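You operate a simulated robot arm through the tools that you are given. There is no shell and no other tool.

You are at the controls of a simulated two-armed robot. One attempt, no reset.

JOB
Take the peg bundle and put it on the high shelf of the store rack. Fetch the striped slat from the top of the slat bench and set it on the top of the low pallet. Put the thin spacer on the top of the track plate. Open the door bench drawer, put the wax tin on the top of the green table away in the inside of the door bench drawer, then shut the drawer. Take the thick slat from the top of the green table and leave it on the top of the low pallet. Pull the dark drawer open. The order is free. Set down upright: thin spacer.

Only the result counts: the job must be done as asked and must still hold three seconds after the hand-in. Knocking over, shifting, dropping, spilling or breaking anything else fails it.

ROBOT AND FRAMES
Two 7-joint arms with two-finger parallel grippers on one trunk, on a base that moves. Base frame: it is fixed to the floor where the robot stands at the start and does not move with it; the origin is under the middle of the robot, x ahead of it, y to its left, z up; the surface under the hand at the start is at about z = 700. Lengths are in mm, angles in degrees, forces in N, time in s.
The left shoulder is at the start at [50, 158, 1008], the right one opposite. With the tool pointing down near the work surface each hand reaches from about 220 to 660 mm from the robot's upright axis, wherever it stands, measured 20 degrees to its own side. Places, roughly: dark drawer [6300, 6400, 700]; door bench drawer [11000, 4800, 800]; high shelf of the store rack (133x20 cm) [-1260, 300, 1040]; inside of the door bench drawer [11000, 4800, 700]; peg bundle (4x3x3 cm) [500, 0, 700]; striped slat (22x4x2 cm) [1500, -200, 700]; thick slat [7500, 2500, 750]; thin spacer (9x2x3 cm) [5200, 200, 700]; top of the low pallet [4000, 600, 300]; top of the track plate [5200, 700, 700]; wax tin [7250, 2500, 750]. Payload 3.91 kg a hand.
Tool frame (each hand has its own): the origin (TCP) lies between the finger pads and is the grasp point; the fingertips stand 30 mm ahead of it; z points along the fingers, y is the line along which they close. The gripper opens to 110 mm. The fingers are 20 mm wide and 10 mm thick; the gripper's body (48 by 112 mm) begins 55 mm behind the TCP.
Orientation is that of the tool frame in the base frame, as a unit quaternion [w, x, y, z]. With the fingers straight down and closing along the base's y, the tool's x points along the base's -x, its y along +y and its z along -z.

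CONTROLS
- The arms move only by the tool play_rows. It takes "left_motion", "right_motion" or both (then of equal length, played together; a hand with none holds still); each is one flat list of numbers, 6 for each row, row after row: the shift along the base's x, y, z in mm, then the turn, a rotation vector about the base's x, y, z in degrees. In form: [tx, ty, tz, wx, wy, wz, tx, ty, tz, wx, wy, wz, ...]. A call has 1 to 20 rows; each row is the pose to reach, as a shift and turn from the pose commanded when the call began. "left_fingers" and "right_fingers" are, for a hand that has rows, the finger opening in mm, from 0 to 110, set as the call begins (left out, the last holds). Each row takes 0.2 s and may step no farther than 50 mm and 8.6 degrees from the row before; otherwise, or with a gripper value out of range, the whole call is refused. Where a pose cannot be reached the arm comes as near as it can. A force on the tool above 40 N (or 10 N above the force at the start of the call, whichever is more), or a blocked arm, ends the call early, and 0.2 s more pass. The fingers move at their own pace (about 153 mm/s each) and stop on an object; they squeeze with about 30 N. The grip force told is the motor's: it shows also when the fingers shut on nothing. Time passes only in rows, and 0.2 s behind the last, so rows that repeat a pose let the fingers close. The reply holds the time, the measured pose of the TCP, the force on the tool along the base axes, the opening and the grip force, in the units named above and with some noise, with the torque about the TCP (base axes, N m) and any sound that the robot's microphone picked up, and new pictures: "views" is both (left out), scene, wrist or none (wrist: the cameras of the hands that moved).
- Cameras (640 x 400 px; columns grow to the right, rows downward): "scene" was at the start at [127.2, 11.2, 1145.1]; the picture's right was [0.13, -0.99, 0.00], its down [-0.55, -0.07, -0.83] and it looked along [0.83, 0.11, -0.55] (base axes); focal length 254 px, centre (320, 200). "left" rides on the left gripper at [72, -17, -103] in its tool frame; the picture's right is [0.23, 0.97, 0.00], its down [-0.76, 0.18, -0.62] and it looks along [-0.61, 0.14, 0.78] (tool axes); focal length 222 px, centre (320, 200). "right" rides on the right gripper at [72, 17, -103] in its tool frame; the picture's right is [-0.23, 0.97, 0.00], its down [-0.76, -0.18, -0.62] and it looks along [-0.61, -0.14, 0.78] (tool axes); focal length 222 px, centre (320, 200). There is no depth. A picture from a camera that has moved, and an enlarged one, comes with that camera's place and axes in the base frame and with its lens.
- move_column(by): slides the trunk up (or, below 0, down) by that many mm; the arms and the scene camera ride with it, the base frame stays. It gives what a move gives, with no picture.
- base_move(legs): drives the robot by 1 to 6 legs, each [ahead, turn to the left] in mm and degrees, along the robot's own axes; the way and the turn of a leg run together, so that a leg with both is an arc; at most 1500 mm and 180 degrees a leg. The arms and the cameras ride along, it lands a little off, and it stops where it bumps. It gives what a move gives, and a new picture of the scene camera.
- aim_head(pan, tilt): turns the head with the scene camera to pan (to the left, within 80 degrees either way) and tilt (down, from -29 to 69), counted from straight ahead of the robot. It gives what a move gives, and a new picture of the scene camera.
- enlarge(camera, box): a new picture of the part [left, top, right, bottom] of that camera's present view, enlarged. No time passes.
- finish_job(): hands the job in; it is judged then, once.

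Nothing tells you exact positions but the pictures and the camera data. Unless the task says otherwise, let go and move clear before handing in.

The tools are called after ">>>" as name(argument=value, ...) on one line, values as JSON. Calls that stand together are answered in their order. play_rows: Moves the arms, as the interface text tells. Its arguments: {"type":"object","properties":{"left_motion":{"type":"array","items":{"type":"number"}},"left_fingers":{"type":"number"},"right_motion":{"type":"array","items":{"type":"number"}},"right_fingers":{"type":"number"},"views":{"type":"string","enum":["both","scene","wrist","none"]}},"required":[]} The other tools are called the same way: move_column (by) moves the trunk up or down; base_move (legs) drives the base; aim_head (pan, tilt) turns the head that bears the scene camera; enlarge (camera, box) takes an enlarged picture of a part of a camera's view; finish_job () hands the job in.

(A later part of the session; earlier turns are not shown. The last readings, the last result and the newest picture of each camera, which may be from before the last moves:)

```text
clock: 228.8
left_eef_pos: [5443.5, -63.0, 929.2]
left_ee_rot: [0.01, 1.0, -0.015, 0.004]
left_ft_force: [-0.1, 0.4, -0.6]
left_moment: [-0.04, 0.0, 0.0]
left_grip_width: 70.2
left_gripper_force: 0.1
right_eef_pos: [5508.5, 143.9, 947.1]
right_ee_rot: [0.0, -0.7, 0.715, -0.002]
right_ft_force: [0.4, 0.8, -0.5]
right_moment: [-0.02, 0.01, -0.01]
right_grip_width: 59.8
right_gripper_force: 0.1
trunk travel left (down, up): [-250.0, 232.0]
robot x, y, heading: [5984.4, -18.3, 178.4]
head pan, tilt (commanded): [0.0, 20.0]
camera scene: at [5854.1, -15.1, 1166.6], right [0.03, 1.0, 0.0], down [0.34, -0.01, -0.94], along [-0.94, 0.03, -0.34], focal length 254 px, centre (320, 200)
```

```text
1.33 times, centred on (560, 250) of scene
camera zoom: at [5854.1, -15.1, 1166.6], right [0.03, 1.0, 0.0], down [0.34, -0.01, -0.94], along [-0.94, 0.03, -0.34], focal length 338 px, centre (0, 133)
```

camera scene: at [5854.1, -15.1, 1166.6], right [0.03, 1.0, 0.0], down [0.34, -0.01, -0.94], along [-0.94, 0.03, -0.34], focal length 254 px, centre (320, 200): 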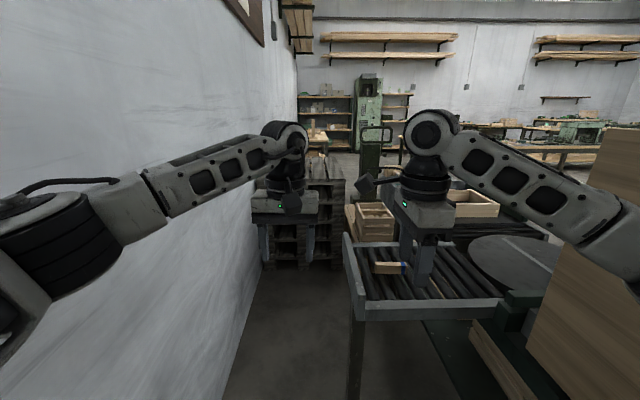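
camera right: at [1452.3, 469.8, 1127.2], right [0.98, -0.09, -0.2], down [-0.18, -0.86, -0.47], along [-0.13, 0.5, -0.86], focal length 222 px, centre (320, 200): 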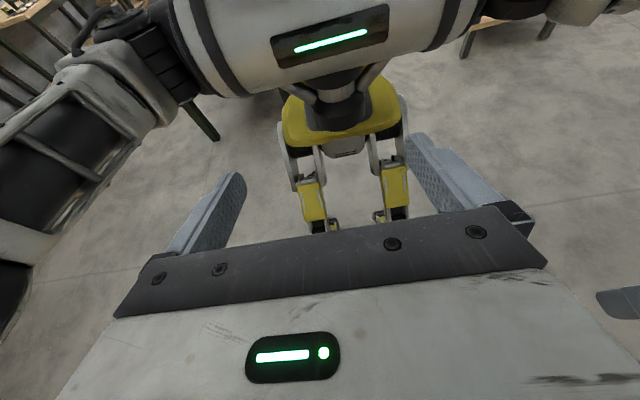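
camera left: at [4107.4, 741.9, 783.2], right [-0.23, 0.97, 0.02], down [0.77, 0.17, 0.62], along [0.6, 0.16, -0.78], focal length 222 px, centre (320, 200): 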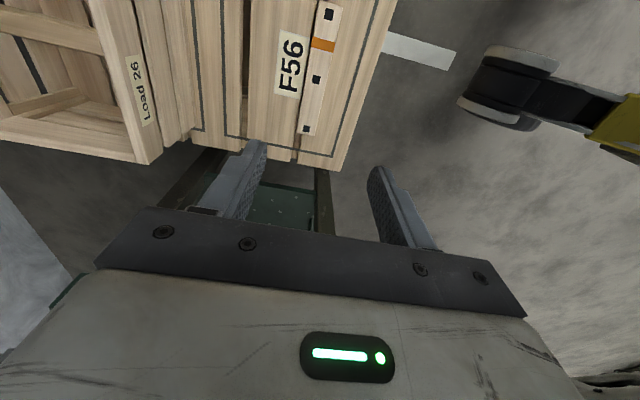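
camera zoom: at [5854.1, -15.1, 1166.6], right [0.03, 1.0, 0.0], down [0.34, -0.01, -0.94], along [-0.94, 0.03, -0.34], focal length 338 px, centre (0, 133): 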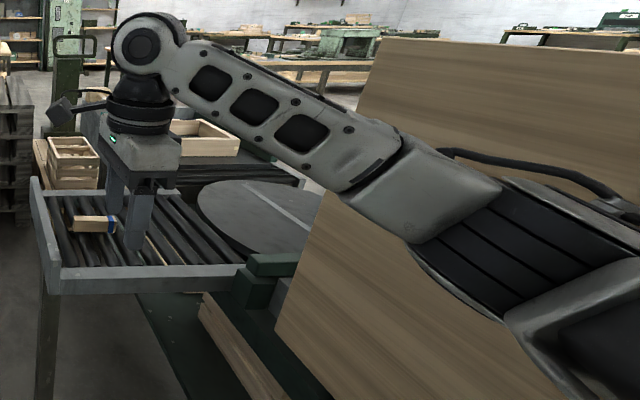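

By triangulation the spacer's centre is about [5244,205], its bottom at z≈722 and its top at ≈752. The right elbow is in front of the sign board, so I'll angle slightly left toward the wall while closing in, to keep clear of both.

>>> base_move(legs=[[0, 5], [200, 0]])

>>> enlarge(camera="scene", box=[480, 100, 640, 300])

>>> enlarge(camera="right", box=[0, 0, 640, 400])

```text
clock: 230.9
left_eef_pos: [5241.5, -121.0, 929.4]
left_ee_rot: [0.01, 1.0, 0.026, 0.005]
left_ft_force: [0.4, -0.2, -0.4]
left_moment: [0.01, 0.0, -0.01]
left_grip_width: 70.0
left_gripper_force: 0.0
right_eef_pos: [5290.1, 90.5, 947.7]
right_ee_rot: [0.001, 0.729, -0.685, 0.002]
right_ft_force: [0.4, 0.4, 0.1]
right_moment: [0.01, 0.03, 0.04]
right_grip_width: 59.9
right_gripper_force: 0.0
trunk travel left (down, up): [-250.0, 232.0]
robot x, y, heading: [5778.2, -27.0, -176.9]
head pan, tilt (commanded): [0.0, 20.0]
camera scene: at [5647.2, -38.5, 1166.6], right [-0.06, 1.0, 0.0], down [0.34, 0.02, -0.94], along [-0.94, -0.05, -0.34], focal length 254 px, centre (320, 200)
```

scene: 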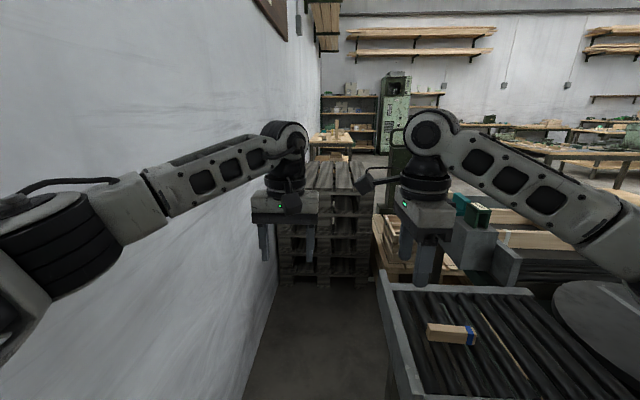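

```text
2.00 times, centred on (560, 200) of scene
camera zoom: at [5647.2, -38.5, 1166.6], right [-0.06, 1.0, 0.0], down [0.34, 0.02, -0.94], along [-0.94, -0.05, -0.34], focal length 507 px, centre (-160, 200)
```

zoom: 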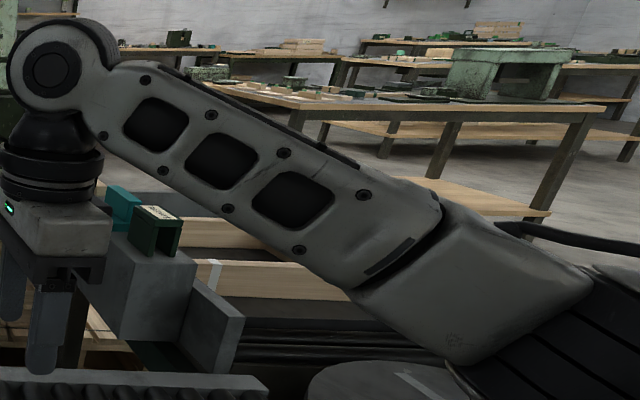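

```text
1.00 times, centred on (320, 200) of right (not enlarged: the box is as wide or as high as the picture)
camera zoom: at [5278.8, 18.0, 1050.9], right [-0.99, 0.16, 0.0], down [0.13, 0.77, 0.62], along [0.1, 0.61, -0.78], focal length 222 px, centre (320, 200)
```

zoom: 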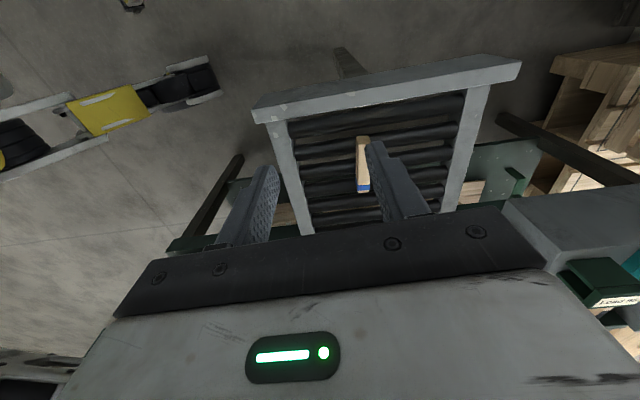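

The wrist view puts the spacer's centre at [5242,199] with its long axis about 2° off y. I'll move the right hand over it, correct the angle by 5°, and look again from lower down.

>>> play_rows(right_motion=[-12, 27, 0, 0, 0, -1, -24, 55, -5, 0, 0, -2, -36, 82, -20, 0, 0, -3, -48, 109, -45, 0, 0, -4, -48, 109, -80, 0, 0, -5, -48, 109, -110, 0, 0, -5], right_fingers=60, views="both")

>>> enlarge(camera="right", box=[240, 80, 400, 220])

```text
clock: 232.3
left_eef_pos: [5242.0, -120.9, 928.9]
left_ee_rot: [0.01, 1.0, 0.027, 0.004]
left_ft_force: [0.2, 0.2, 0.0]
left_moment: [0.0, 0.01, -0.02]
left_grip_width: 69.9
left_gripper_force: 0.0
right_eef_pos: [5240.2, 201.4, 836.6]
right_ee_rot: [-0.001, -0.699, 0.715, -0.002]
right_ft_force: [1.0, -0.2, -0.1]
right_moment: [0.03, 0.0, 0.0]
right_grip_width: 60.0
right_gripper_force: 0.1
trunk travel left (down, up): [-250.0, 232.0]
robot x, y, heading: [5785.4, -31.0, -176.6]
head pan, tilt (commanded): [0.0, 20.0]
camera scene: at [5647.3, -38.4, 1166.6], right [-0.06, 1.0, 0.0], down [0.34, 0.02, -0.94], along [-0.94, -0.05, -0.34], focal length 254 px, centre (320, 200)
camera right: at [5222.6, 128.5, 939.6], right [-0.97, 0.25, 0.0], down [0.19, 0.76, 0.62], along [0.16, 0.6, -0.78], focal length 222 px, centre (320, 200)
```

scene: 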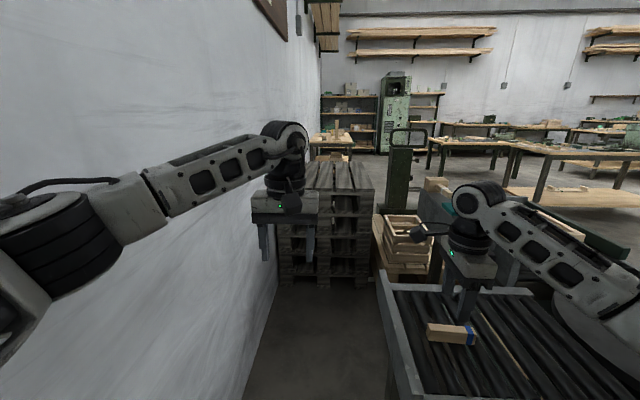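
right: 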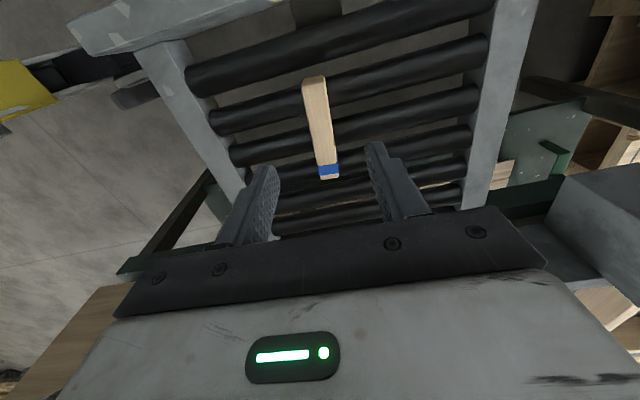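

```text
2.86 times, centred on (320, 150) of right
camera zoom: at [5222.6, 128.5, 939.6], right [-0.97, 0.25, 0.0], down [0.19, 0.76, 0.62], along [0.16, 0.6, -0.78], focal length 635 px, centre (320, 343)
```

zoom: 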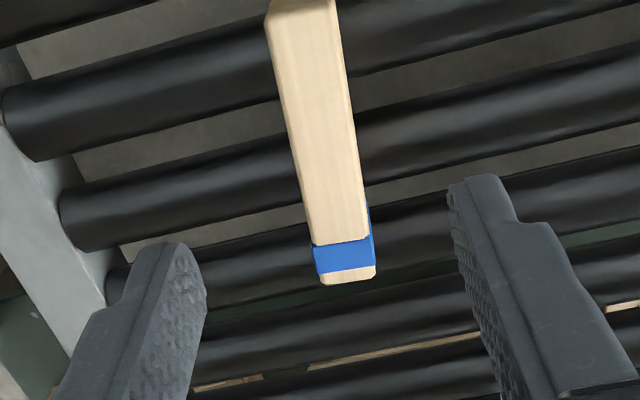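

Aligned: spacer centre [5241,203], hand at [5240,201]. I'll lower to z≈757, tips just above the rollers, and close.

>>> play_rows(right_motion=[1, 0, -35, 0, 0, -2.5, 1, 0, -60, 0, 0, -2.5, 1, 0, -72, 0, 0, -2.5, 1, 0, -78, 0, 0, -2.5], views="wrist")

>>> enlarge(camera="scene", box=[400, 240, 560, 360])

```text
clock: 233.3
left_eef_pos: [5242.9, -121.2, 929.2]
left_ee_rot: [0.01, 1.0, 0.026, 0.005]
left_ft_force: [-0.1, 0.0, 0.6]
left_moment: [-0.04, -0.01, 0.0]
left_grip_width: 69.8
left_gripper_force: 0.1
right_eef_pos: [5241.9, 201.3, 759.4]
right_ee_rot: [-0.001, -0.683, 0.731, -0.002]
right_ft_force: [-0.4, 0.4, 0.2]
right_moment: [0.0, -0.03, 0.0]
right_grip_width: 60.0
right_gripper_force: 0.0
trunk travel left (down, up): [-250.0, 232.0]
robot x, y, heading: [5777.1, -32.2, -176.6]
head pan, tilt (commanded): [0.0, 20.0]
camera right: at [5220.4, 128.9, 862.6], right [-0.96, 0.29, 0.0], down [0.23, 0.75, 0.62], along [0.18, 0.59, -0.78], focal length 222 px, centre (320, 200)
```

right: 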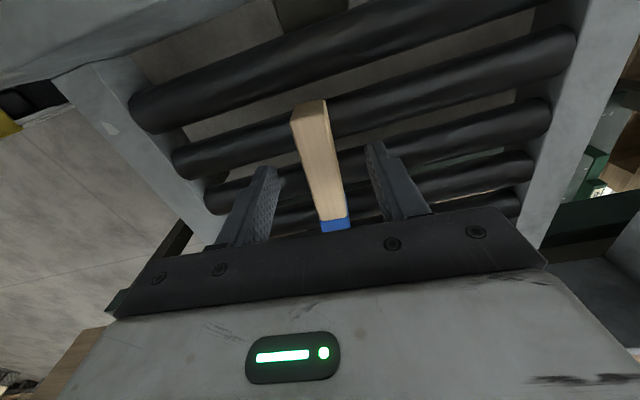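

```text
3.33 times, centred on (480, 300) of scene
camera zoom: at [5647.4, -38.5, 1166.6], right [-0.06, 1.0, 0.0], down [0.34, 0.02, -0.94], along [-0.94, -0.05, -0.34], focal length 846 px, centre (-213, -133)
```

zoom: 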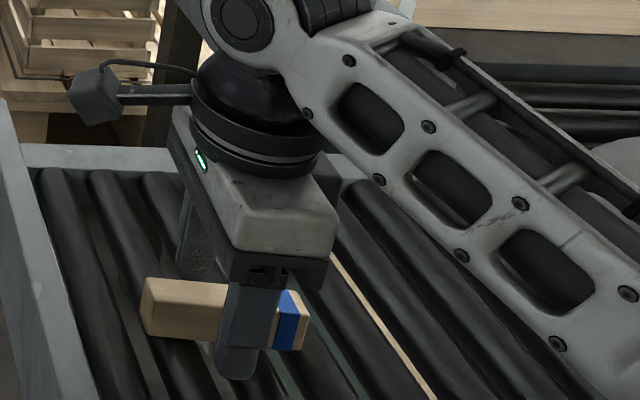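

>>> play_rows(right_motion=[0, 0, 0, 0, 0, 0, 0, 0, 0, 0, 0, 0, 0, 0, 0, 0, 0, 0], right_fingers=5, views="wrist")

```text
clock: 234.1
left_eef_pos: [5242.9, -120.1, 929.8]
left_ee_rot: [0.01, 1.0, 0.026, 0.005]
left_ft_force: [0.7, 0.1, 0.0]
left_moment: [-0.04, -0.02, 0.0]
left_grip_width: 70.2
left_gripper_force: 0.0
right_eef_pos: [5241.1, 200.6, 757.9]
right_ee_rot: [0.0, -0.683, 0.731, -0.001]
right_ft_force: [-1.2, 0.3, -0.1]
right_moment: [-0.03, 0.02, 0.03]
right_grip_width: 18.8
right_gripper_force: 30.1
trunk travel left (down, up): [-250.0, 232.0]
robot x, y, heading: [5781.9, -29.3, -176.5]
head pan, tilt (commanded): [0.0, 20.0]
camera right: at [5220.5, 128.7, 862.8], right [-0.96, 0.29, 0.0], down [0.23, 0.75, 0.62], along [0.18, 0.59, -0.78], focal length 222 px, centre (320, 200)
```

right: 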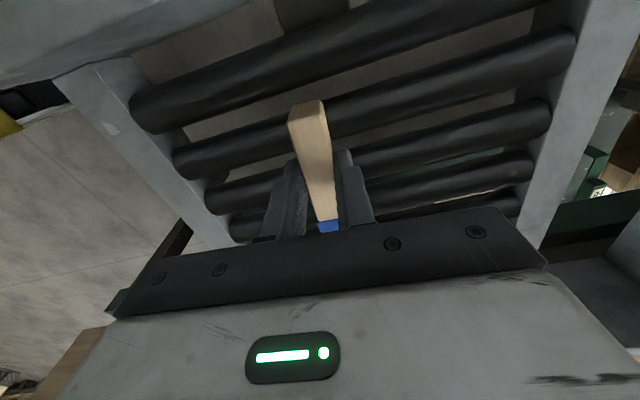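

The spacer is gripped at 18.8 mm. I'll lift it straight up and bring the hand back to its earlier inboard pose.

>>> play_rows(right_motion=[0, 0, 15, 0, 0, 0, 0, 0, 50, 0, 0, 0, 0, 0, 95, 0, 0, 0, 0, 0, 140, 0, 0, 0, 5, -20, 180, 0, 0, 0, 20, -60, 195, 0, 0, 0, 35, -90, 200, 0, 0, 0, 48, -110, 200, 0, 0, 0], views="both")

>>> base_move(legs=[[-950, 0]])

```text
clock: 235.9
left_eef_pos: [5243.0, -121.4, 928.3]
left_ee_rot: [0.01, 1.0, 0.027, 0.004]
left_ft_force: [0.4, 0.5, 0.3]
left_moment: [0.01, 0.02, 0.01]
left_grip_width: 70.0
left_gripper_force: 0.1
right_eef_pos: [5293.0, 91.3, 960.9]
right_ee_rot: [0.0, -0.682, 0.731, -0.001]
right_ft_force: [0.8, -0.3, -0.1]
right_moment: [-0.04, -0.02, 0.02]
right_grip_width: 18.6
right_gripper_force: 30.0
trunk travel left (down, up): [-250.0, 232.0]
robot x, y, heading: [5781.4, -30.6, -176.8]
head pan, tilt (commanded): [0.0, 20.0]
camera scene: at [5647.4, -38.5, 1166.6], right [-0.06, 1.0, 0.0], down [0.34, 0.02, -0.94], along [-0.94, -0.05, -0.34], focal length 254 px, centre (320, 200)
camera right: at [5271.6, 19.8, 1064.7], right [-0.96, 0.29, 0.0], down [0.23, 0.75, 0.62], along [0.18, 0.59, -0.78], focal length 222 px, centre (320, 200)
```

scene: 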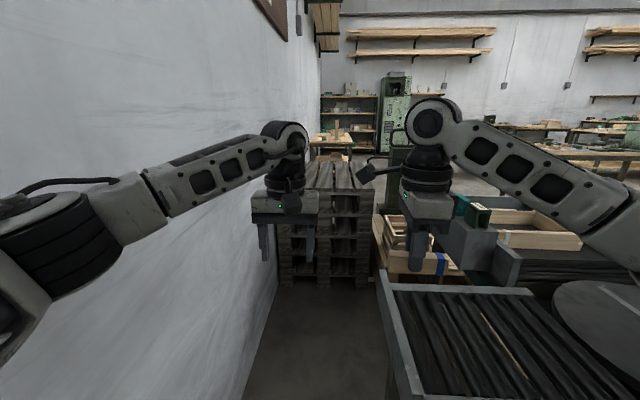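
right: 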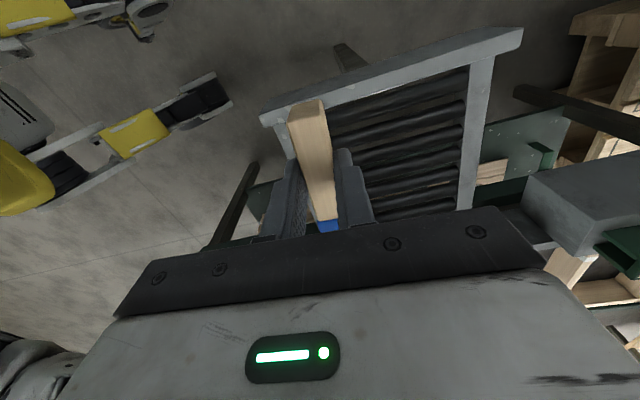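

```text
clock: 241.0
left_eef_pos: [6210.9, -65.9, 928.9]
left_ee_rot: [0.009, 1.0, 0.021, 0.005]
left_ft_force: [1.1, 0.4, -1.3]
left_moment: [0.01, 0.05, 0.0]
left_grip_width: 70.1
left_gripper_force: 0.1
right_eef_pos: [6264.3, 145.2, 959.9]
right_ee_rot: [-0.001, -0.678, 0.735, -0.002]
right_ft_force: [0.0, 0.2, 0.0]
right_moment: [0.01, 0.01, -0.02]
right_grip_width: 18.7
right_gripper_force: 29.5
trunk travel left (down, up): [-250.0, 232.0]
robot x, y, heading: [6752.7, 14.5, -177.9]
head pan, tilt (commanded): [0.0, 20.0]
camera scene: at [6617.5, 11.0, 1166.6], right [-0.04, 1.0, 0.0], down [0.34, 0.01, -0.94], along [-0.94, -0.04, -0.34], focal length 254 px, centre (320, 200)
```

scene: 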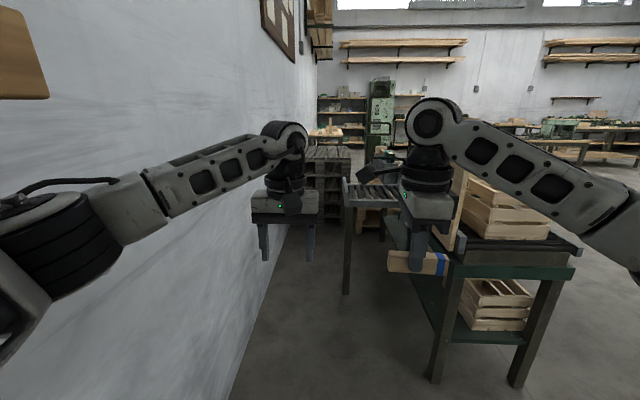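

The spacer is held and I'm out of the corridor. I'll drive around to the front of the turntable bench.

>>> base_move(legs=[[0, -92], [1340, 0], [0, 90]])

>>> base_move(legs=[[1450, 0]])

```text
clock: 255.4
left_eef_pos: [6130.8, 1284.3, 929.4]
left_ee_rot: [0.01, 1.0, 0.027, 0.005]
left_ft_force: [0.0, 0.0, -0.9]
left_moment: [-0.02, -0.01, -0.03]
left_grip_width: 69.9
left_gripper_force: 0.0
right_eef_pos: [6181.4, 1496.6, 959.7]
right_ee_rot: [-0.001, -0.685, 0.729, -0.002]
right_ft_force: [0.2, -0.6, -0.3]
right_moment: [-0.02, 0.0, 0.01]
right_grip_width: 18.6
right_gripper_force: 30.1
trunk travel left (down, up): [-250.0, 232.0]
robot x, y, heading: [6668.0, 1378.1, -176.6]
head pan, tilt (commanded): [0.0, 20.0]
camera scene: at [6536.0, 1367.4, 1166.6], right [-0.06, 1.0, 0.0], down [0.34, 0.02, -0.94], along [-0.94, -0.05, -0.34], focal length 254 px, centre (320, 200)
```

scene: 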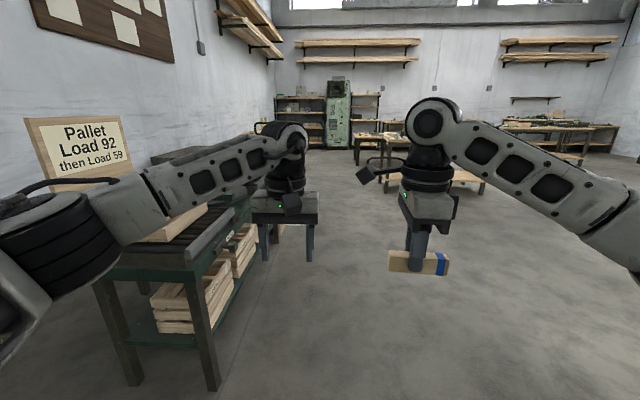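

```text
clock: 262.5
left_eef_pos: [4694.8, 1194.8, 928.7]
left_ee_rot: [0.009, 0.999, 0.031, 0.005]
left_ft_force: [-0.3, 0.5, 0.0]
left_moment: [0.0, -0.02, 0.02]
left_grip_width: 70.1
left_gripper_force: 0.0
right_eef_pos: [4743.5, 1406.7, 960.7]
right_ee_rot: [0.0, -0.686, 0.728, -0.001]
right_ft_force: [0.1, 0.2, -0.7]
right_moment: [-0.04, 0.02, -0.02]
right_grip_width: 18.8
right_gripper_force: 30.3
trunk travel left (down, up): [-250.0, 232.0]
robot x, y, heading: [5232.0, 1286.3, -176.5]
head pan, tilt (commanded): [0.0, 20.0]
camera scene: at [5099.8, 1279.8, 1166.6], right [-0.06, 1.0, 0.0], down [0.34, 0.02, -0.94], along [-0.94, -0.06, -0.34], focal length 254 px, centre (320, 200)
```

scene: 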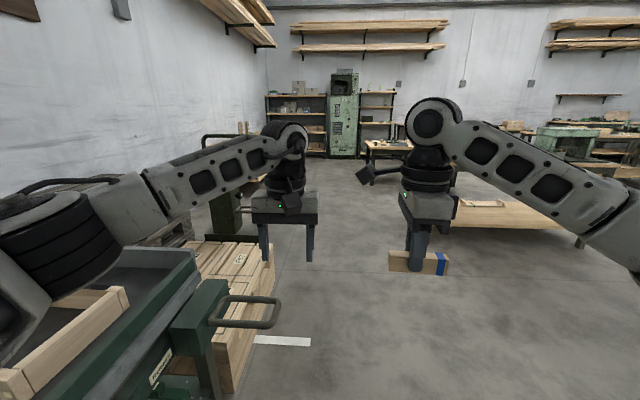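

I'm in front of the turntable bench. I'll turn left to face it with both hands at safe height.

>>> base_move(legs=[[0, 86.5]])

>>> aim_head(pan=0, tilt=50)

```text
clock: 266.6
left_eef_pos: [5281.7, 744.9, 927.5]
left_ee_rot: [0.004, 0.716, 0.698, 0.009]
left_ft_force: [0.4, -0.7, 0.6]
left_moment: [-0.02, -0.03, -0.03]
left_grip_width: 70.0
left_gripper_force: 0.1
right_eef_pos: [5072.7, 811.4, 959.7]
right_ee_rot: [-0.001, 0.997, -0.072, 0.003]
right_ft_force: [-0.3, 0.1, -0.3]
right_moment: [-0.01, 0.02, 0.01]
right_grip_width: 18.9
right_gripper_force: 30.0
trunk travel left (down, up): [-250.0, 232.0]
robot x, y, heading: [5232.6, 1290.6, -91.4]
head pan, tilt (commanded): [0.0, 20.0]
camera scene: at [5229.7, 1155.1, 1166.6], right [-1.0, 0.02, 0.0], down [0.01, 0.34, -0.94], along [-0.02, -0.94, -0.34], focal length 254 px, centre (320, 200)
```

scene: 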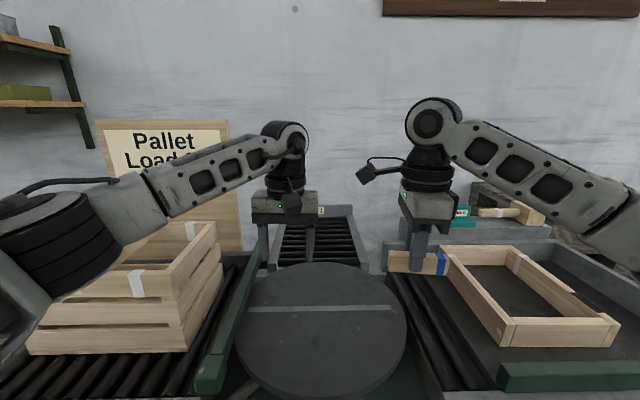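

```text
clock: 267.5
left_eef_pos: [5281.3, 744.7, 927.7]
left_ee_rot: [0.003, 0.716, 0.698, 0.01]
left_ft_force: [-0.7, 0.4, 0.5]
left_moment: [0.03, -0.01, -0.02]
left_grip_width: 70.0
left_gripper_force: 0.0
right_eef_pos: [5072.9, 810.2, 961.1]
right_ee_rot: [-0.001, 0.997, -0.072, 0.002]
right_ft_force: [0.1, -0.2, -0.4]
right_moment: [0.02, 0.05, 0.03]
right_grip_width: 18.9
right_gripper_force: 29.9
trunk travel left (down, up): [-250.0, 232.0]
robot x, y, heading: [5233.6, 1289.5, -91.2]
head pan, tilt (commanded): [0.0, 50.0]
camera scene: at [5230.1, 1171.2, 1121.1], right [-1.0, 0.02, 0.0], down [0.02, 0.77, -0.64], along [-0.01, -0.64, -0.77], focal length 254 px, centre (320, 200)
```

scene: 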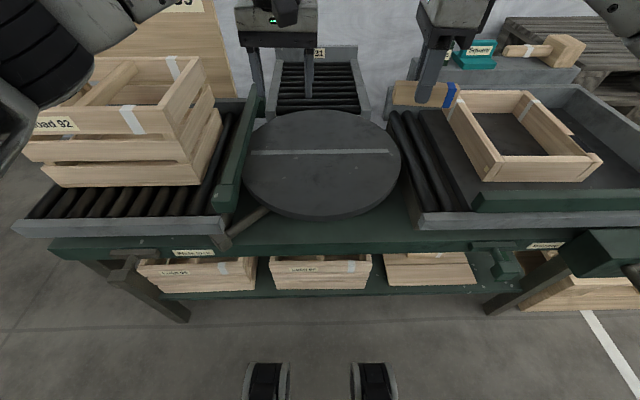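

The disc's top is about level with the rollers (z≈722), centre near [5225,700] and radius ≈180. I'll move the left hand out of the way, then bring the spacer over the disc at about [5170,760].

>>> play_rows(left_motion=[15, 25, 15, 0, 0, 0, 30, 60, 30, 0, 0, 0, 50, 100, 45, 0, 0, 0, 70, 140, 60, 0, 0, 0, 95, 175, 70, 0, 0, 0, 120, 205, 75, 0, 0, 0], views="none")

>>> play_rows(right_motion=[20, -10, -30, 0, 0, 2, 40, -20, -65, 0, 0, 4, 60, -30, -100, 0, 0, 6, 80, -40, -135, 0, 0, 8, 95, -50, -165, 0, 0, 8.2, 95, -50, -180, 0, 0, 8.2], views="both")

```text
clock: 268.9
left_eef_pos: [5398.5, 951.1, 1002.7]
left_ee_rot: [0.004, 0.715, 0.699, 0.009]
left_ft_force: [0.3, -0.9, -0.1]
left_moment: [-0.02, -0.01, -0.03]
left_grip_width: 70.1
left_gripper_force: 0.1
right_eef_pos: [5074.3, 811.0, 960.8]
right_ee_rot: [-0.001, 0.997, -0.073, 0.003]
right_ft_force: [-0.4, 0.5, 0.0]
right_moment: [-0.02, -0.04, -0.02]
right_grip_width: 18.9
right_gripper_force: 30.3
trunk travel left (down, up): [-250.0, 232.0]
robot x, y, heading: [5236.5, 1289.7, -91.5]
head pan, tilt (commanded): [0.0, 50.0]
```

```text
clock: 270.3
left_eef_pos: [5399.2, 950.1, 1003.5]
left_ee_rot: [0.004, 0.715, 0.699, 0.01]
left_ft_force: [-0.4, 0.3, 0.0]
left_moment: [-0.01, -0.01, 0.02]
left_grip_width: 70.1
left_gripper_force: 0.2
right_eef_pos: [5169.0, 761.7, 780.6]
right_ee_rot: [0.0, 1.0, -0.001, 0.002]
right_ft_force: [0.4, -0.3, 0.0]
right_moment: [0.04, 0.01, -0.02]
right_grip_width: 18.8
right_gripper_force: 30.0
trunk travel left (down, up): [-250.0, 232.0]
robot x, y, heading: [5234.5, 1288.7, -91.4]
head pan, tilt (commanded): [0.0, 50.0]
camera scene: at [5230.1, 1171.2, 1121.0], right [-1.0, 0.02, 0.0], down [0.02, 0.77, -0.64], along [-0.01, -0.64, -0.77], focal length 254 px, centre (320, 200)
camera right: at [5243.0, 743.7, 884.1], right [-0.23, -0.97, 0.0], down [-0.76, 0.18, 0.62], along [-0.6, 0.14, -0.78], focal length 222 px, centre (320, 200)
```

scene: 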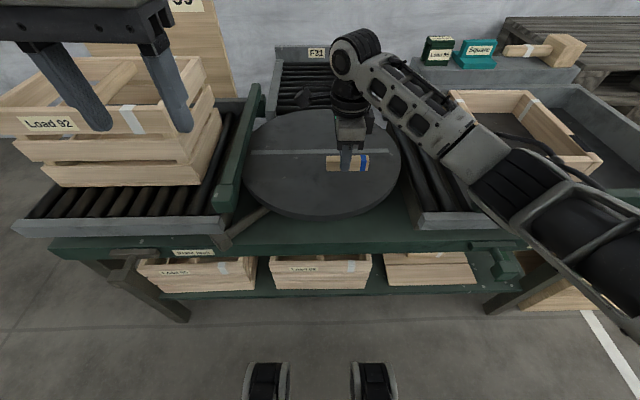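
right: 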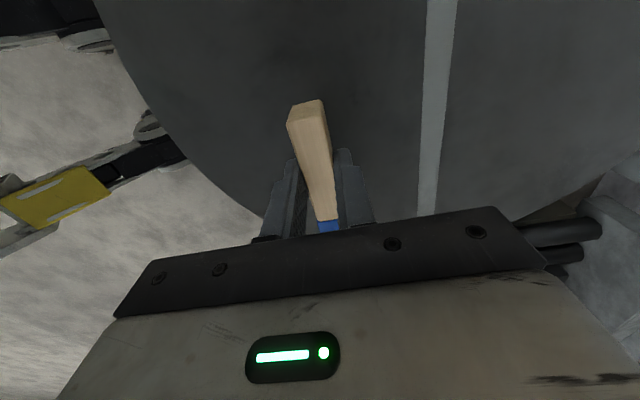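

The spacer is over the disc. I'll lower in small steps and watch for contact.

>>> play_rows(right_motion=[0, 0, -5, 0, 0, 0, 0, 0, -10, 0, 0, 0, 0, 0, -14, 0, 0, 0, 0, 0, -17, 0, 0, 0], views="none")

>>> play_rows(right_motion=[0, 0, -1.5, 0, 0, 0, 0, 0, -3, 0, 0, 0, 0, 0, -4.5, 0, 0, 0], views="none")

```text
clock: 271.3
left_eef_pos: [5400.4, 950.9, 1004.1]
left_ee_rot: [0.004, 0.716, 0.698, 0.01]
left_ft_force: [0.6, 0.9, -0.5]
left_moment: [0.03, 0.03, 0.01]
left_grip_width: 70.0
left_gripper_force: 0.1
right_eef_pos: [5169.6, 760.7, 763.7]
right_ee_rot: [-0.001, 1.0, -0.001, 0.002]
right_ft_force: [0.5, -0.8, -0.3]
right_moment: [-0.02, 0.0, 0.04]
right_grip_width: 18.8
right_gripper_force: 30.0
trunk travel left (down, up): [-250.0, 232.0]
robot x, y, heading: [5235.2, 1286.4, -91.5]
head pan, tilt (commanded): [0.0, 50.0]
```

```text
clock: 272.1
left_eef_pos: [5399.3, 949.4, 1004.0]
left_ee_rot: [0.003, 0.716, 0.698, 0.01]
left_ft_force: [-1.2, -0.5, -0.1]
left_moment: [-0.03, 0.03, 0.0]
left_grip_width: 69.8
left_gripper_force: 0.0
right_eef_pos: [5168.0, 760.1, 758.5]
right_ee_rot: [0.0, 1.0, -0.001, 0.002]
right_ft_force: [-0.4, 1.9, 4.7]
right_moment: [0.06, 0.2, -0.06]
right_grip_width: 18.8
right_gripper_force: 29.9
trunk travel left (down, up): [-250.0, 232.0]
robot x, y, heading: [5233.0, 1290.0, -91.5]
head pan, tilt (commanded): [0.0, 50.0]
```

Contact at z≈758.5. I'll open gently and lift straight up.

>>> play_rows(right_motion=[0, 0, -0.5, 0, 0, 0, 0, 0, -0.5, 0, 0, 0], right_fingers=45, views="none")

>>> play_rows(right_motion=[0, 0, 12, 0, 0, 0, 0, 0, 40, 0, 0, 0, 0, 0, 85, 0, 0, 0, -5, 10, 130, 0, 0, 0, -20, 30, 170, 0, 0, 0, -40, 60, 195, 0, 0, 0], views="both")

>>> enlarge(camera="scene", box=[230, 90, 430, 230])

```text
clock: 272.7
left_eef_pos: [5398.8, 949.0, 1004.3]
left_ee_rot: [0.004, 0.715, 0.699, 0.01]
left_ft_force: [0.0, 0.0, 0.2]
left_moment: [0.01, 0.03, 0.0]
left_grip_width: 69.8
left_gripper_force: 0.1
right_eef_pos: [5168.2, 761.5, 757.8]
right_ee_rot: [-0.001, 1.0, -0.002, 0.002]
right_ft_force: [-0.5, -0.2, 0.2]
right_moment: [-0.01, -0.01, 0.02]
right_grip_width: 45.0
right_gripper_force: 0.0
trunk travel left (down, up): [-250.0, 232.0]
robot x, y, heading: [5236.3, 1287.8, -91.2]
head pan, tilt (commanded): [0.0, 50.0]
```

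```text
clock: 274.1
left_eef_pos: [5399.6, 949.6, 1003.5]
left_ee_rot: [0.004, 0.716, 0.698, 0.01]
left_ft_force: [0.1, -0.3, 0.6]
left_moment: [-0.05, -0.01, 0.0]
left_grip_width: 70.0
left_gripper_force: 0.1
right_eef_pos: [5129.6, 820.5, 955.4]
right_ee_rot: [-0.002, 1.0, -0.001, 0.001]
right_ft_force: [0.3, -1.1, -0.2]
right_moment: [0.01, 0.01, -0.03]
right_grip_width: 44.8
right_gripper_force: 0.1
trunk travel left (down, up): [-250.0, 232.0]
robot x, y, heading: [5232.2, 1288.0, -91.3]
head pan, tilt (commanded): [0.0, 50.0]
camera scene: at [5230.0, 1171.4, 1121.0], right [-1.0, 0.02, 0.0], down [0.02, 0.77, -0.64], along [-0.01, -0.64, -0.77], focal length 254 px, centre (320, 200)
camera right: at [5201.7, 802.6, 1059.0], right [-0.23, -0.97, 0.0], down [-0.76, 0.18, 0.62], along [-0.6, 0.15, -0.78], focal length 222 px, centre (320, 200)
```

scene: 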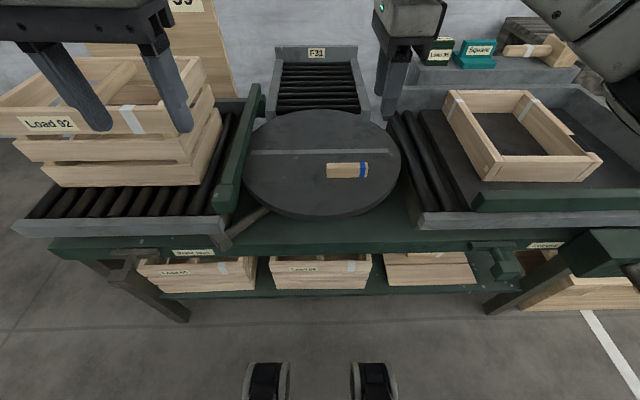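
right: 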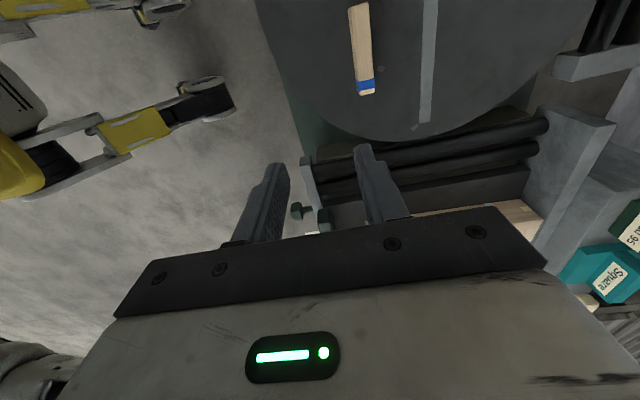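

```text
2.86 times, centred on (330, 160) of scene
camera zoom: at [5230.0, 1171.4, 1121.0], right [-1.0, 0.02, 0.0], down [0.02, 0.77, -0.64], along [-0.01, -0.64, -0.77], focal length 725 px, centre (291, 314)
```

zoom: 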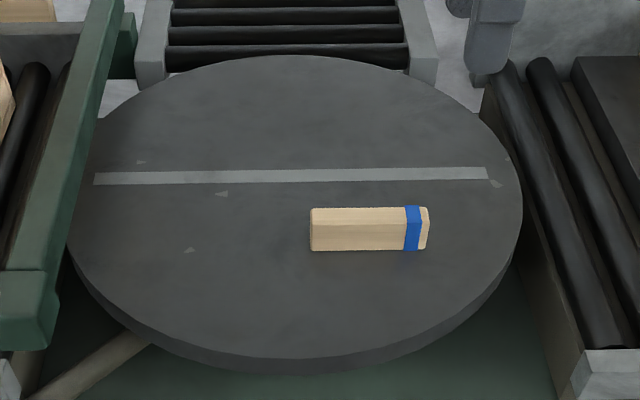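

The spacer stands upright on the disc. Next is the green table at about [7400,2500], so I'll back off and drive there.

>>> base_move(legs=[[-250, 0], [0, 100], [1500, 0], [540, 0]])

>>> aim_head(pan=40, tilt=20)

```text
clock: 289.9
left_eef_pos: [7560.7, 2107.6, 1003.2]
left_ee_rot: [-0.005, -0.086, 0.996, 0.01]
left_ft_force: [-0.1, 0.3, 0.4]
left_moment: [0.0, -0.01, -0.03]
left_grip_width: 69.9
left_gripper_force: 0.1
right_eef_pos: [7741.5, 1867.9, 955.3]
right_ee_rot: [-0.002, 0.635, 0.772, 0.0]
right_ft_force: [-0.1, -1.3, 0.3]
right_moment: [0.0, 0.01, 0.0]
right_grip_width: 44.8
right_gripper_force: 0.0
trunk travel left (down, up): [-250.0, 232.0]
robot x, y, heading: [7261.7, 1881.0, 10.2]
head pan, tilt (commanded): [0.0, 50.0]
camera scene: at [7375.5, 1898.5, 1121.0], right [0.17, -0.98, 0.0], down [-0.75, -0.13, -0.64], along [0.63, 0.11, -0.77], focal length 254 px, centre (320, 200)
```

scene: 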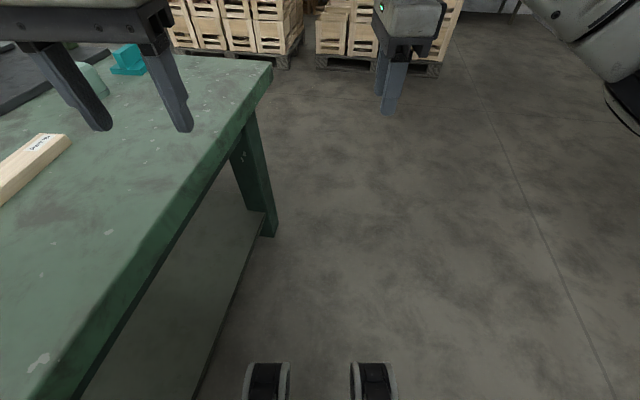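

```text
clock: 291.0
left_eef_pos: [7561.3, 2106.7, 1003.8]
left_ee_rot: [-0.005, -0.086, 0.996, 0.009]
left_ft_force: [0.8, 0.6, 0.3]
left_moment: [-0.01, 0.02, 0.02]
left_grip_width: 70.0
left_gripper_force: 0.1
right_eef_pos: [7740.9, 1868.7, 955.2]
right_ee_rot: [-0.002, 0.635, 0.772, 0.001]
right_ft_force: [-0.2, -1.1, 0.1]
right_moment: [-0.01, -0.01, -0.01]
right_grip_width: 44.9
right_gripper_force: 0.0
trunk travel left (down, up): [-250.0, 232.0]
robot x, y, heading: [7260.5, 1876.4, 10.0]
head pan, tilt (commanded): [40.0, 20.0]
camera scene: at [7359.5, 1956.4, 1166.6], right [0.77, -0.64, 0.0], down [-0.22, -0.26, -0.94], along [0.6, 0.72, -0.34], focal length 254 px, centre (320, 200)
```

scene: 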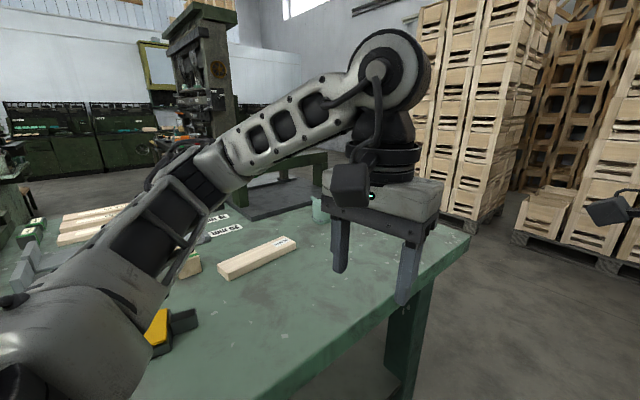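

I'm beside the green table, whose front edge is at y≈2217. I'll raise and retract the right hand, then turn to face the table and look for the slat and the tin.

>>> play_rows(right_motion=[-33, -16, 15, 0, 0, 0, -66, -32, 30, 0, 0, 0, -99, -48, 45, 0, 0, 0, -131, -63, 60, 0, 0, 0], views="none")

>>> base_move(legs=[[0, 80]])

>>> aim_head(pan=0, tilt=40)

```text
clock: 292.0
left_eef_pos: [7559.9, 2106.9, 1005.1]
left_ee_rot: [-0.005, -0.086, 0.996, 0.009]
left_ft_force: [-0.8, 0.2, 0.0]
left_moment: [-0.01, 0.03, 0.0]
left_grip_width: 70.2
left_gripper_force: 0.0
right_eef_pos: [7608.9, 1805.4, 1014.2]
right_ee_rot: [-0.002, 0.636, 0.772, 0.0]
right_ft_force: [0.1, -0.3, -0.2]
right_moment: [0.01, 0.01, 0.03]
right_grip_width: 44.9
right_gripper_force: 0.1
trunk travel left (down, up): [-250.0, 232.0]
robot x, y, heading: [7264.3, 1875.3, 9.9]
head pan, tilt (commanded): [40.0, 20.0]
```

```text
clock: 295.8
left_eef_pos: [7090.4, 2214.9, 1003.5]
left_ee_rot: [-0.01, -0.704, 0.71, 0.004]
left_ft_force: [-0.1, 0.3, -0.1]
left_moment: [-0.01, 0.0, 0.0]
left_grip_width: 69.8
left_gripper_force: 0.0
right_eef_pos: [7396.7, 2208.4, 1014.8]
right_ee_rot: [-0.002, -0.007, 1.0, -0.001]
right_ft_force: [-0.1, -0.3, 0.0]
right_moment: [0.04, 0.01, 0.0]
right_grip_width: 44.8
right_gripper_force: 0.0
trunk travel left (down, up): [-250.0, 232.0]
robot x, y, heading: [7260.2, 1878.3, 89.5]
head pan, tilt (commanded): [40.0, 20.0]
camera scene: at [7201.1, 1989.9, 1166.6], right [0.77, 0.64, 0.0], down [0.22, -0.26, -0.94], along [-0.6, 0.72, -0.34], focal length 254 px, centre (320, 200)
```

scene: 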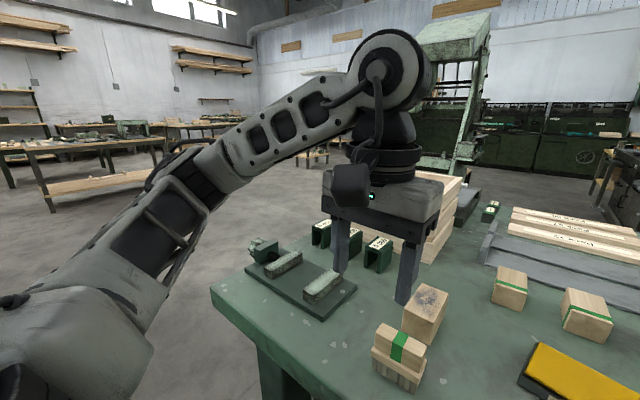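

```text
clock: 296.9
left_eef_pos: [7090.0, 2215.3, 1003.5]
left_ee_rot: [-0.009, -0.704, 0.71, 0.003]
left_ft_force: [0.2, -0.3, -0.5]
left_moment: [0.02, 0.01, -0.02]
left_grip_width: 70.1
left_gripper_force: 0.1
right_eef_pos: [7396.3, 2209.1, 1014.2]
right_ee_rot: [-0.002, -0.005, 1.0, 0.0]
right_ft_force: [-0.2, 0.4, 0.0]
right_moment: [-0.02, 0.0, 0.01]
right_grip_width: 45.0
right_gripper_force: 0.0
trunk travel left (down, up): [-250.0, 232.0]
robot x, y, heading: [7262.6, 1879.0, 89.4]
head pan, tilt (commanded): [0.0, 40.0]
camera scene: at [7261.0, 2003.2, 1135.2], right [1.0, -0.01, 0.0], down [0.0, -0.64, -0.77], along [0.0, 0.77, -0.64], focal length 254 px, centre (320, 200)
```

scene: 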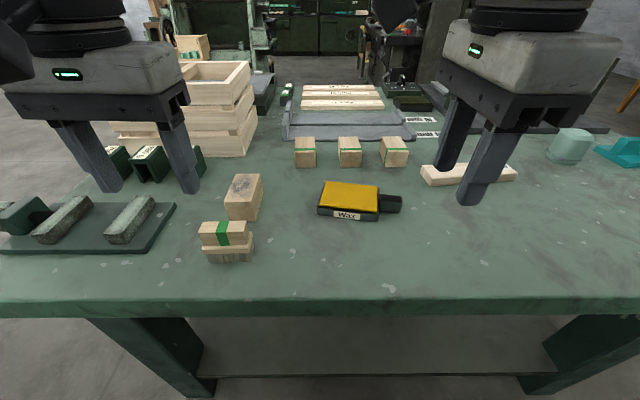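

I see the wax tin (yellow lid, "Wax") at about [7315,2420] and a light slat to the right near [7650,2540]. I'll zoom in to confirm both.

>>> enlarge(camera="scene", box=[290, 165, 420, 235])

>>> enlarge(camera="scene", box=[390, 90, 550, 210])

>>> enlarge(camera="scene", box=[270, 75, 430, 175])

>>> enlarge(camera="right", box=[0, 0, 640, 400])

```text
4.92 times, centred on (355, 200) of scene
camera zoom: at [7261.0, 2003.2, 1135.2], right [1.0, -0.01, 0.0], down [0.0, -0.64, -0.77], along [0.0, 0.77, -0.64], focal length 1249 px, centre (148, 200)
```

zoom: 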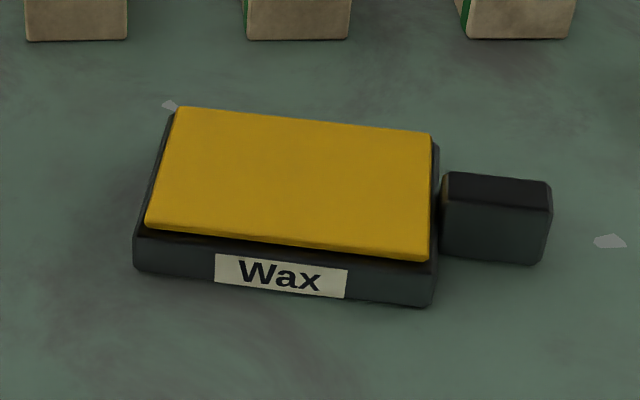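

```text
3.33 times, centred on (470, 150) of scene
camera zoom: at [7261.0, 2003.2, 1135.2], right [1.0, -0.01, 0.0], down [0.0, -0.64, -0.77], along [0.0, 0.77, -0.64], focal length 846 px, centre (-180, 367)
```

zoom: 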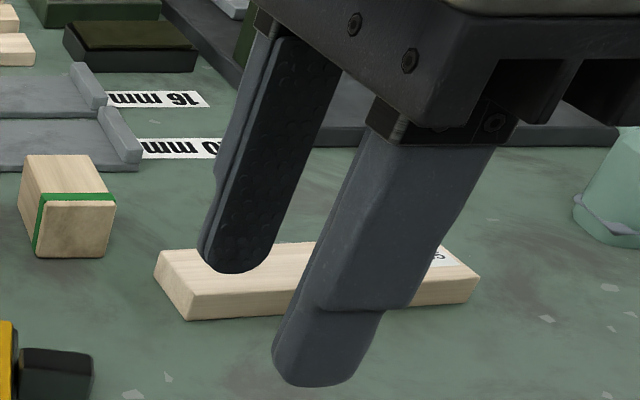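

```text
4.00 times, centred on (350, 125) of scene
camera zoom: at [7261.0, 2003.2, 1135.2], right [1.0, -0.01, 0.0], down [0.0, -0.64, -0.77], along [0.0, 0.77, -0.64], focal length 1015 px, centre (200, 500)
```

zoom: 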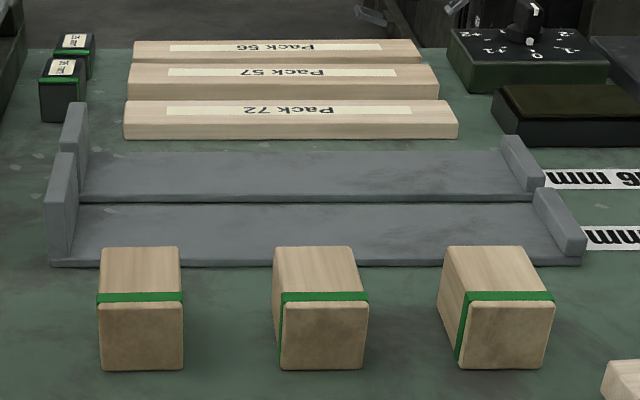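

```text
1.00 times, centred on (320, 200) of right (not enlarged: the box is as wide or as high as the picture)
camera zoom: at [7325.8, 2224.4, 1119.0], right [0.22, 0.98, 0.0], down [0.77, -0.17, 0.62], along [0.61, -0.14, -0.78], focal length 222 px, centre (320, 200)
```

zoom: 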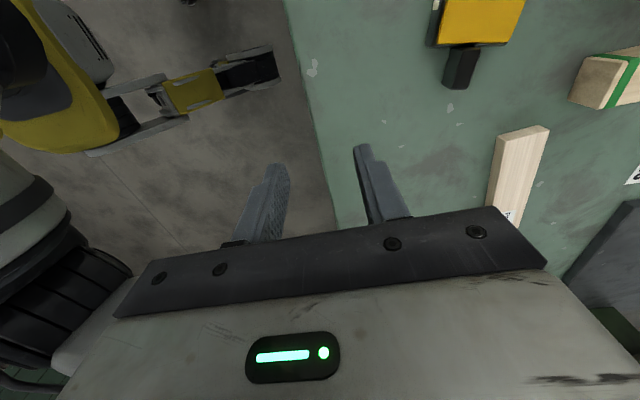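

>>> enlarge(camera="right", box=[400, 0, 560, 100])

>>> enlarge(camera="right", box=[460, 100, 620, 230])

>>> enlarge(camera="left", box=[0, 0, 640, 400])

```text
4.00 times, centred on (480, 50) of right
camera zoom: at [7325.8, 2224.4, 1119.0], right [0.22, 0.98, 0.0], down [0.77, -0.17, 0.62], along [0.61, -0.14, -0.78], focal length 888 px, centre (-320, 800)
```

zoom: 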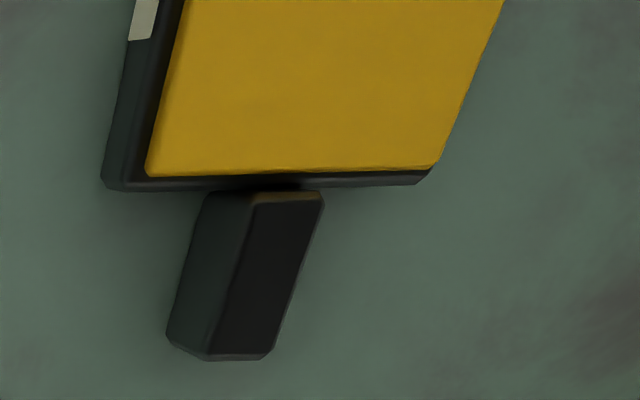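

```text
3.08 times, centred on (540, 165) of right
camera zoom: at [7325.8, 2224.4, 1119.0], right [0.22, 0.98, 0.0], down [0.77, -0.17, 0.62], along [0.61, -0.14, -0.78], focal length 684 px, centre (-357, 308)
```

zoom: 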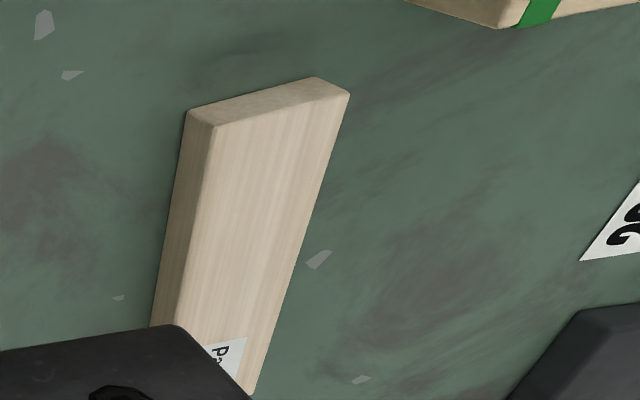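

```text
1.00 times, centred on (320, 200) of left (not enlarged: the box is as wide or as high as the picture)
camera zoom: at [7107.6, 2144.6, 1108.6], right [-0.98, -0.22, 0.02], down [-0.16, 0.77, 0.62], along [-0.15, 0.6, -0.78], focal length 222 px, centre (320, 200)
```

zoom: 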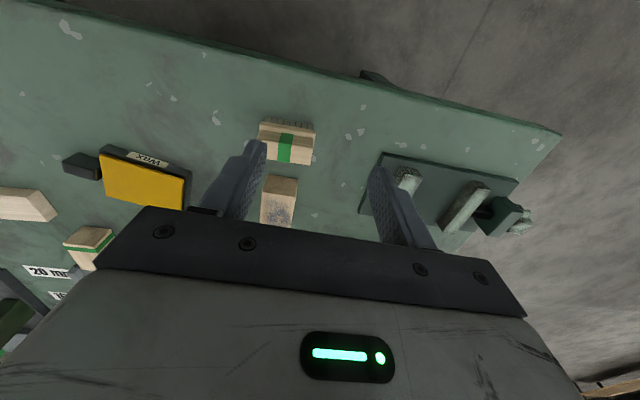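

By cross-checking two cameras, the table top is at z≈795. The tin's centre is about [7320,2394] (≈117x73 mm, with a small handle on its right) and the thick slat's centre about [7611,2498]. I'll shift the base to x≈7453 and closer, so the left hand takes the tin and the right hand the slat.

>>> base_move(legs=[[0, -89.4], [191, 0], [0, 90], [40, 0]])

>>> enlarge(camera="scene", box=[160, 100, 560, 350])

```text
clock: 306.4
left_eef_pos: [7275.3, 2258.9, 1003.5]
left_ee_rot: [0.01, 0.711, -0.703, -0.004]
left_ft_force: [0.0, -0.2, 0.1]
left_moment: [0.0, -0.01, -0.02]
left_grip_width: 70.2
left_gripper_force: 0.1
right_eef_pos: [7580.6, 2257.5, 1014.9]
right_ee_rot: [-0.002, -0.015, 1.0, -0.002]
right_ft_force: [1.0, 0.0, -0.2]
right_moment: [0.02, -0.04, -0.01]
right_grip_width: 44.9
right_gripper_force: 0.2
trunk travel left (down, up): [-250.0, 232.0]
robot x, y, heading: [7449.1, 1928.1, 90.8]
head pan, tilt (commanded): [0.0, 40.0]
camera scene: at [7449.0, 2050.3, 1135.1], right [1.0, 0.01, 0.0], down [0.01, -0.64, -0.77], along [-0.01, 0.77, -0.64], focal length 254 px, centre (320, 200)
```

scene: 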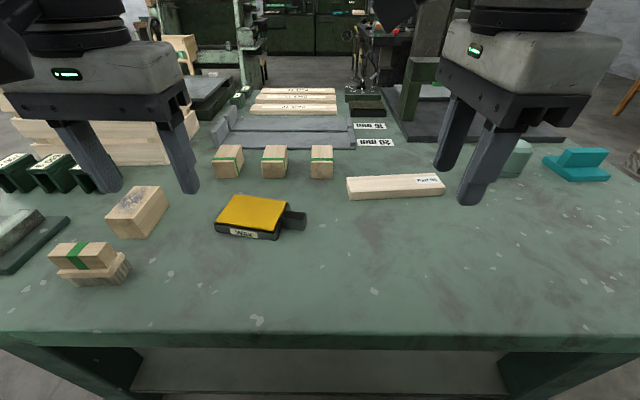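

```text
1.60 times, centred on (360, 225) of scene
camera zoom: at [7449.0, 2050.3, 1135.1], right [1.0, 0.01, 0.0], down [0.01, -0.64, -0.77], along [-0.01, 0.77, -0.64], focal length 406 px, centre (256, 160)
```

zoom: 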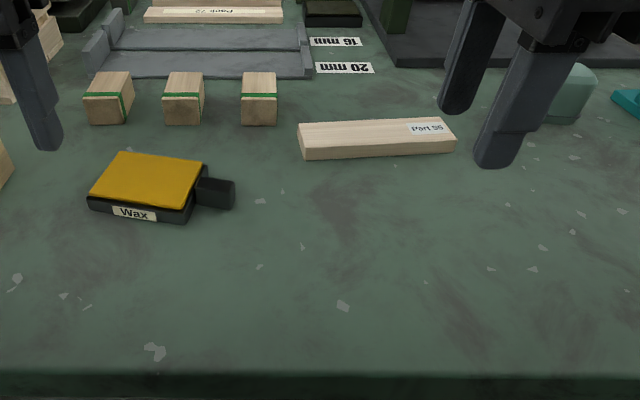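

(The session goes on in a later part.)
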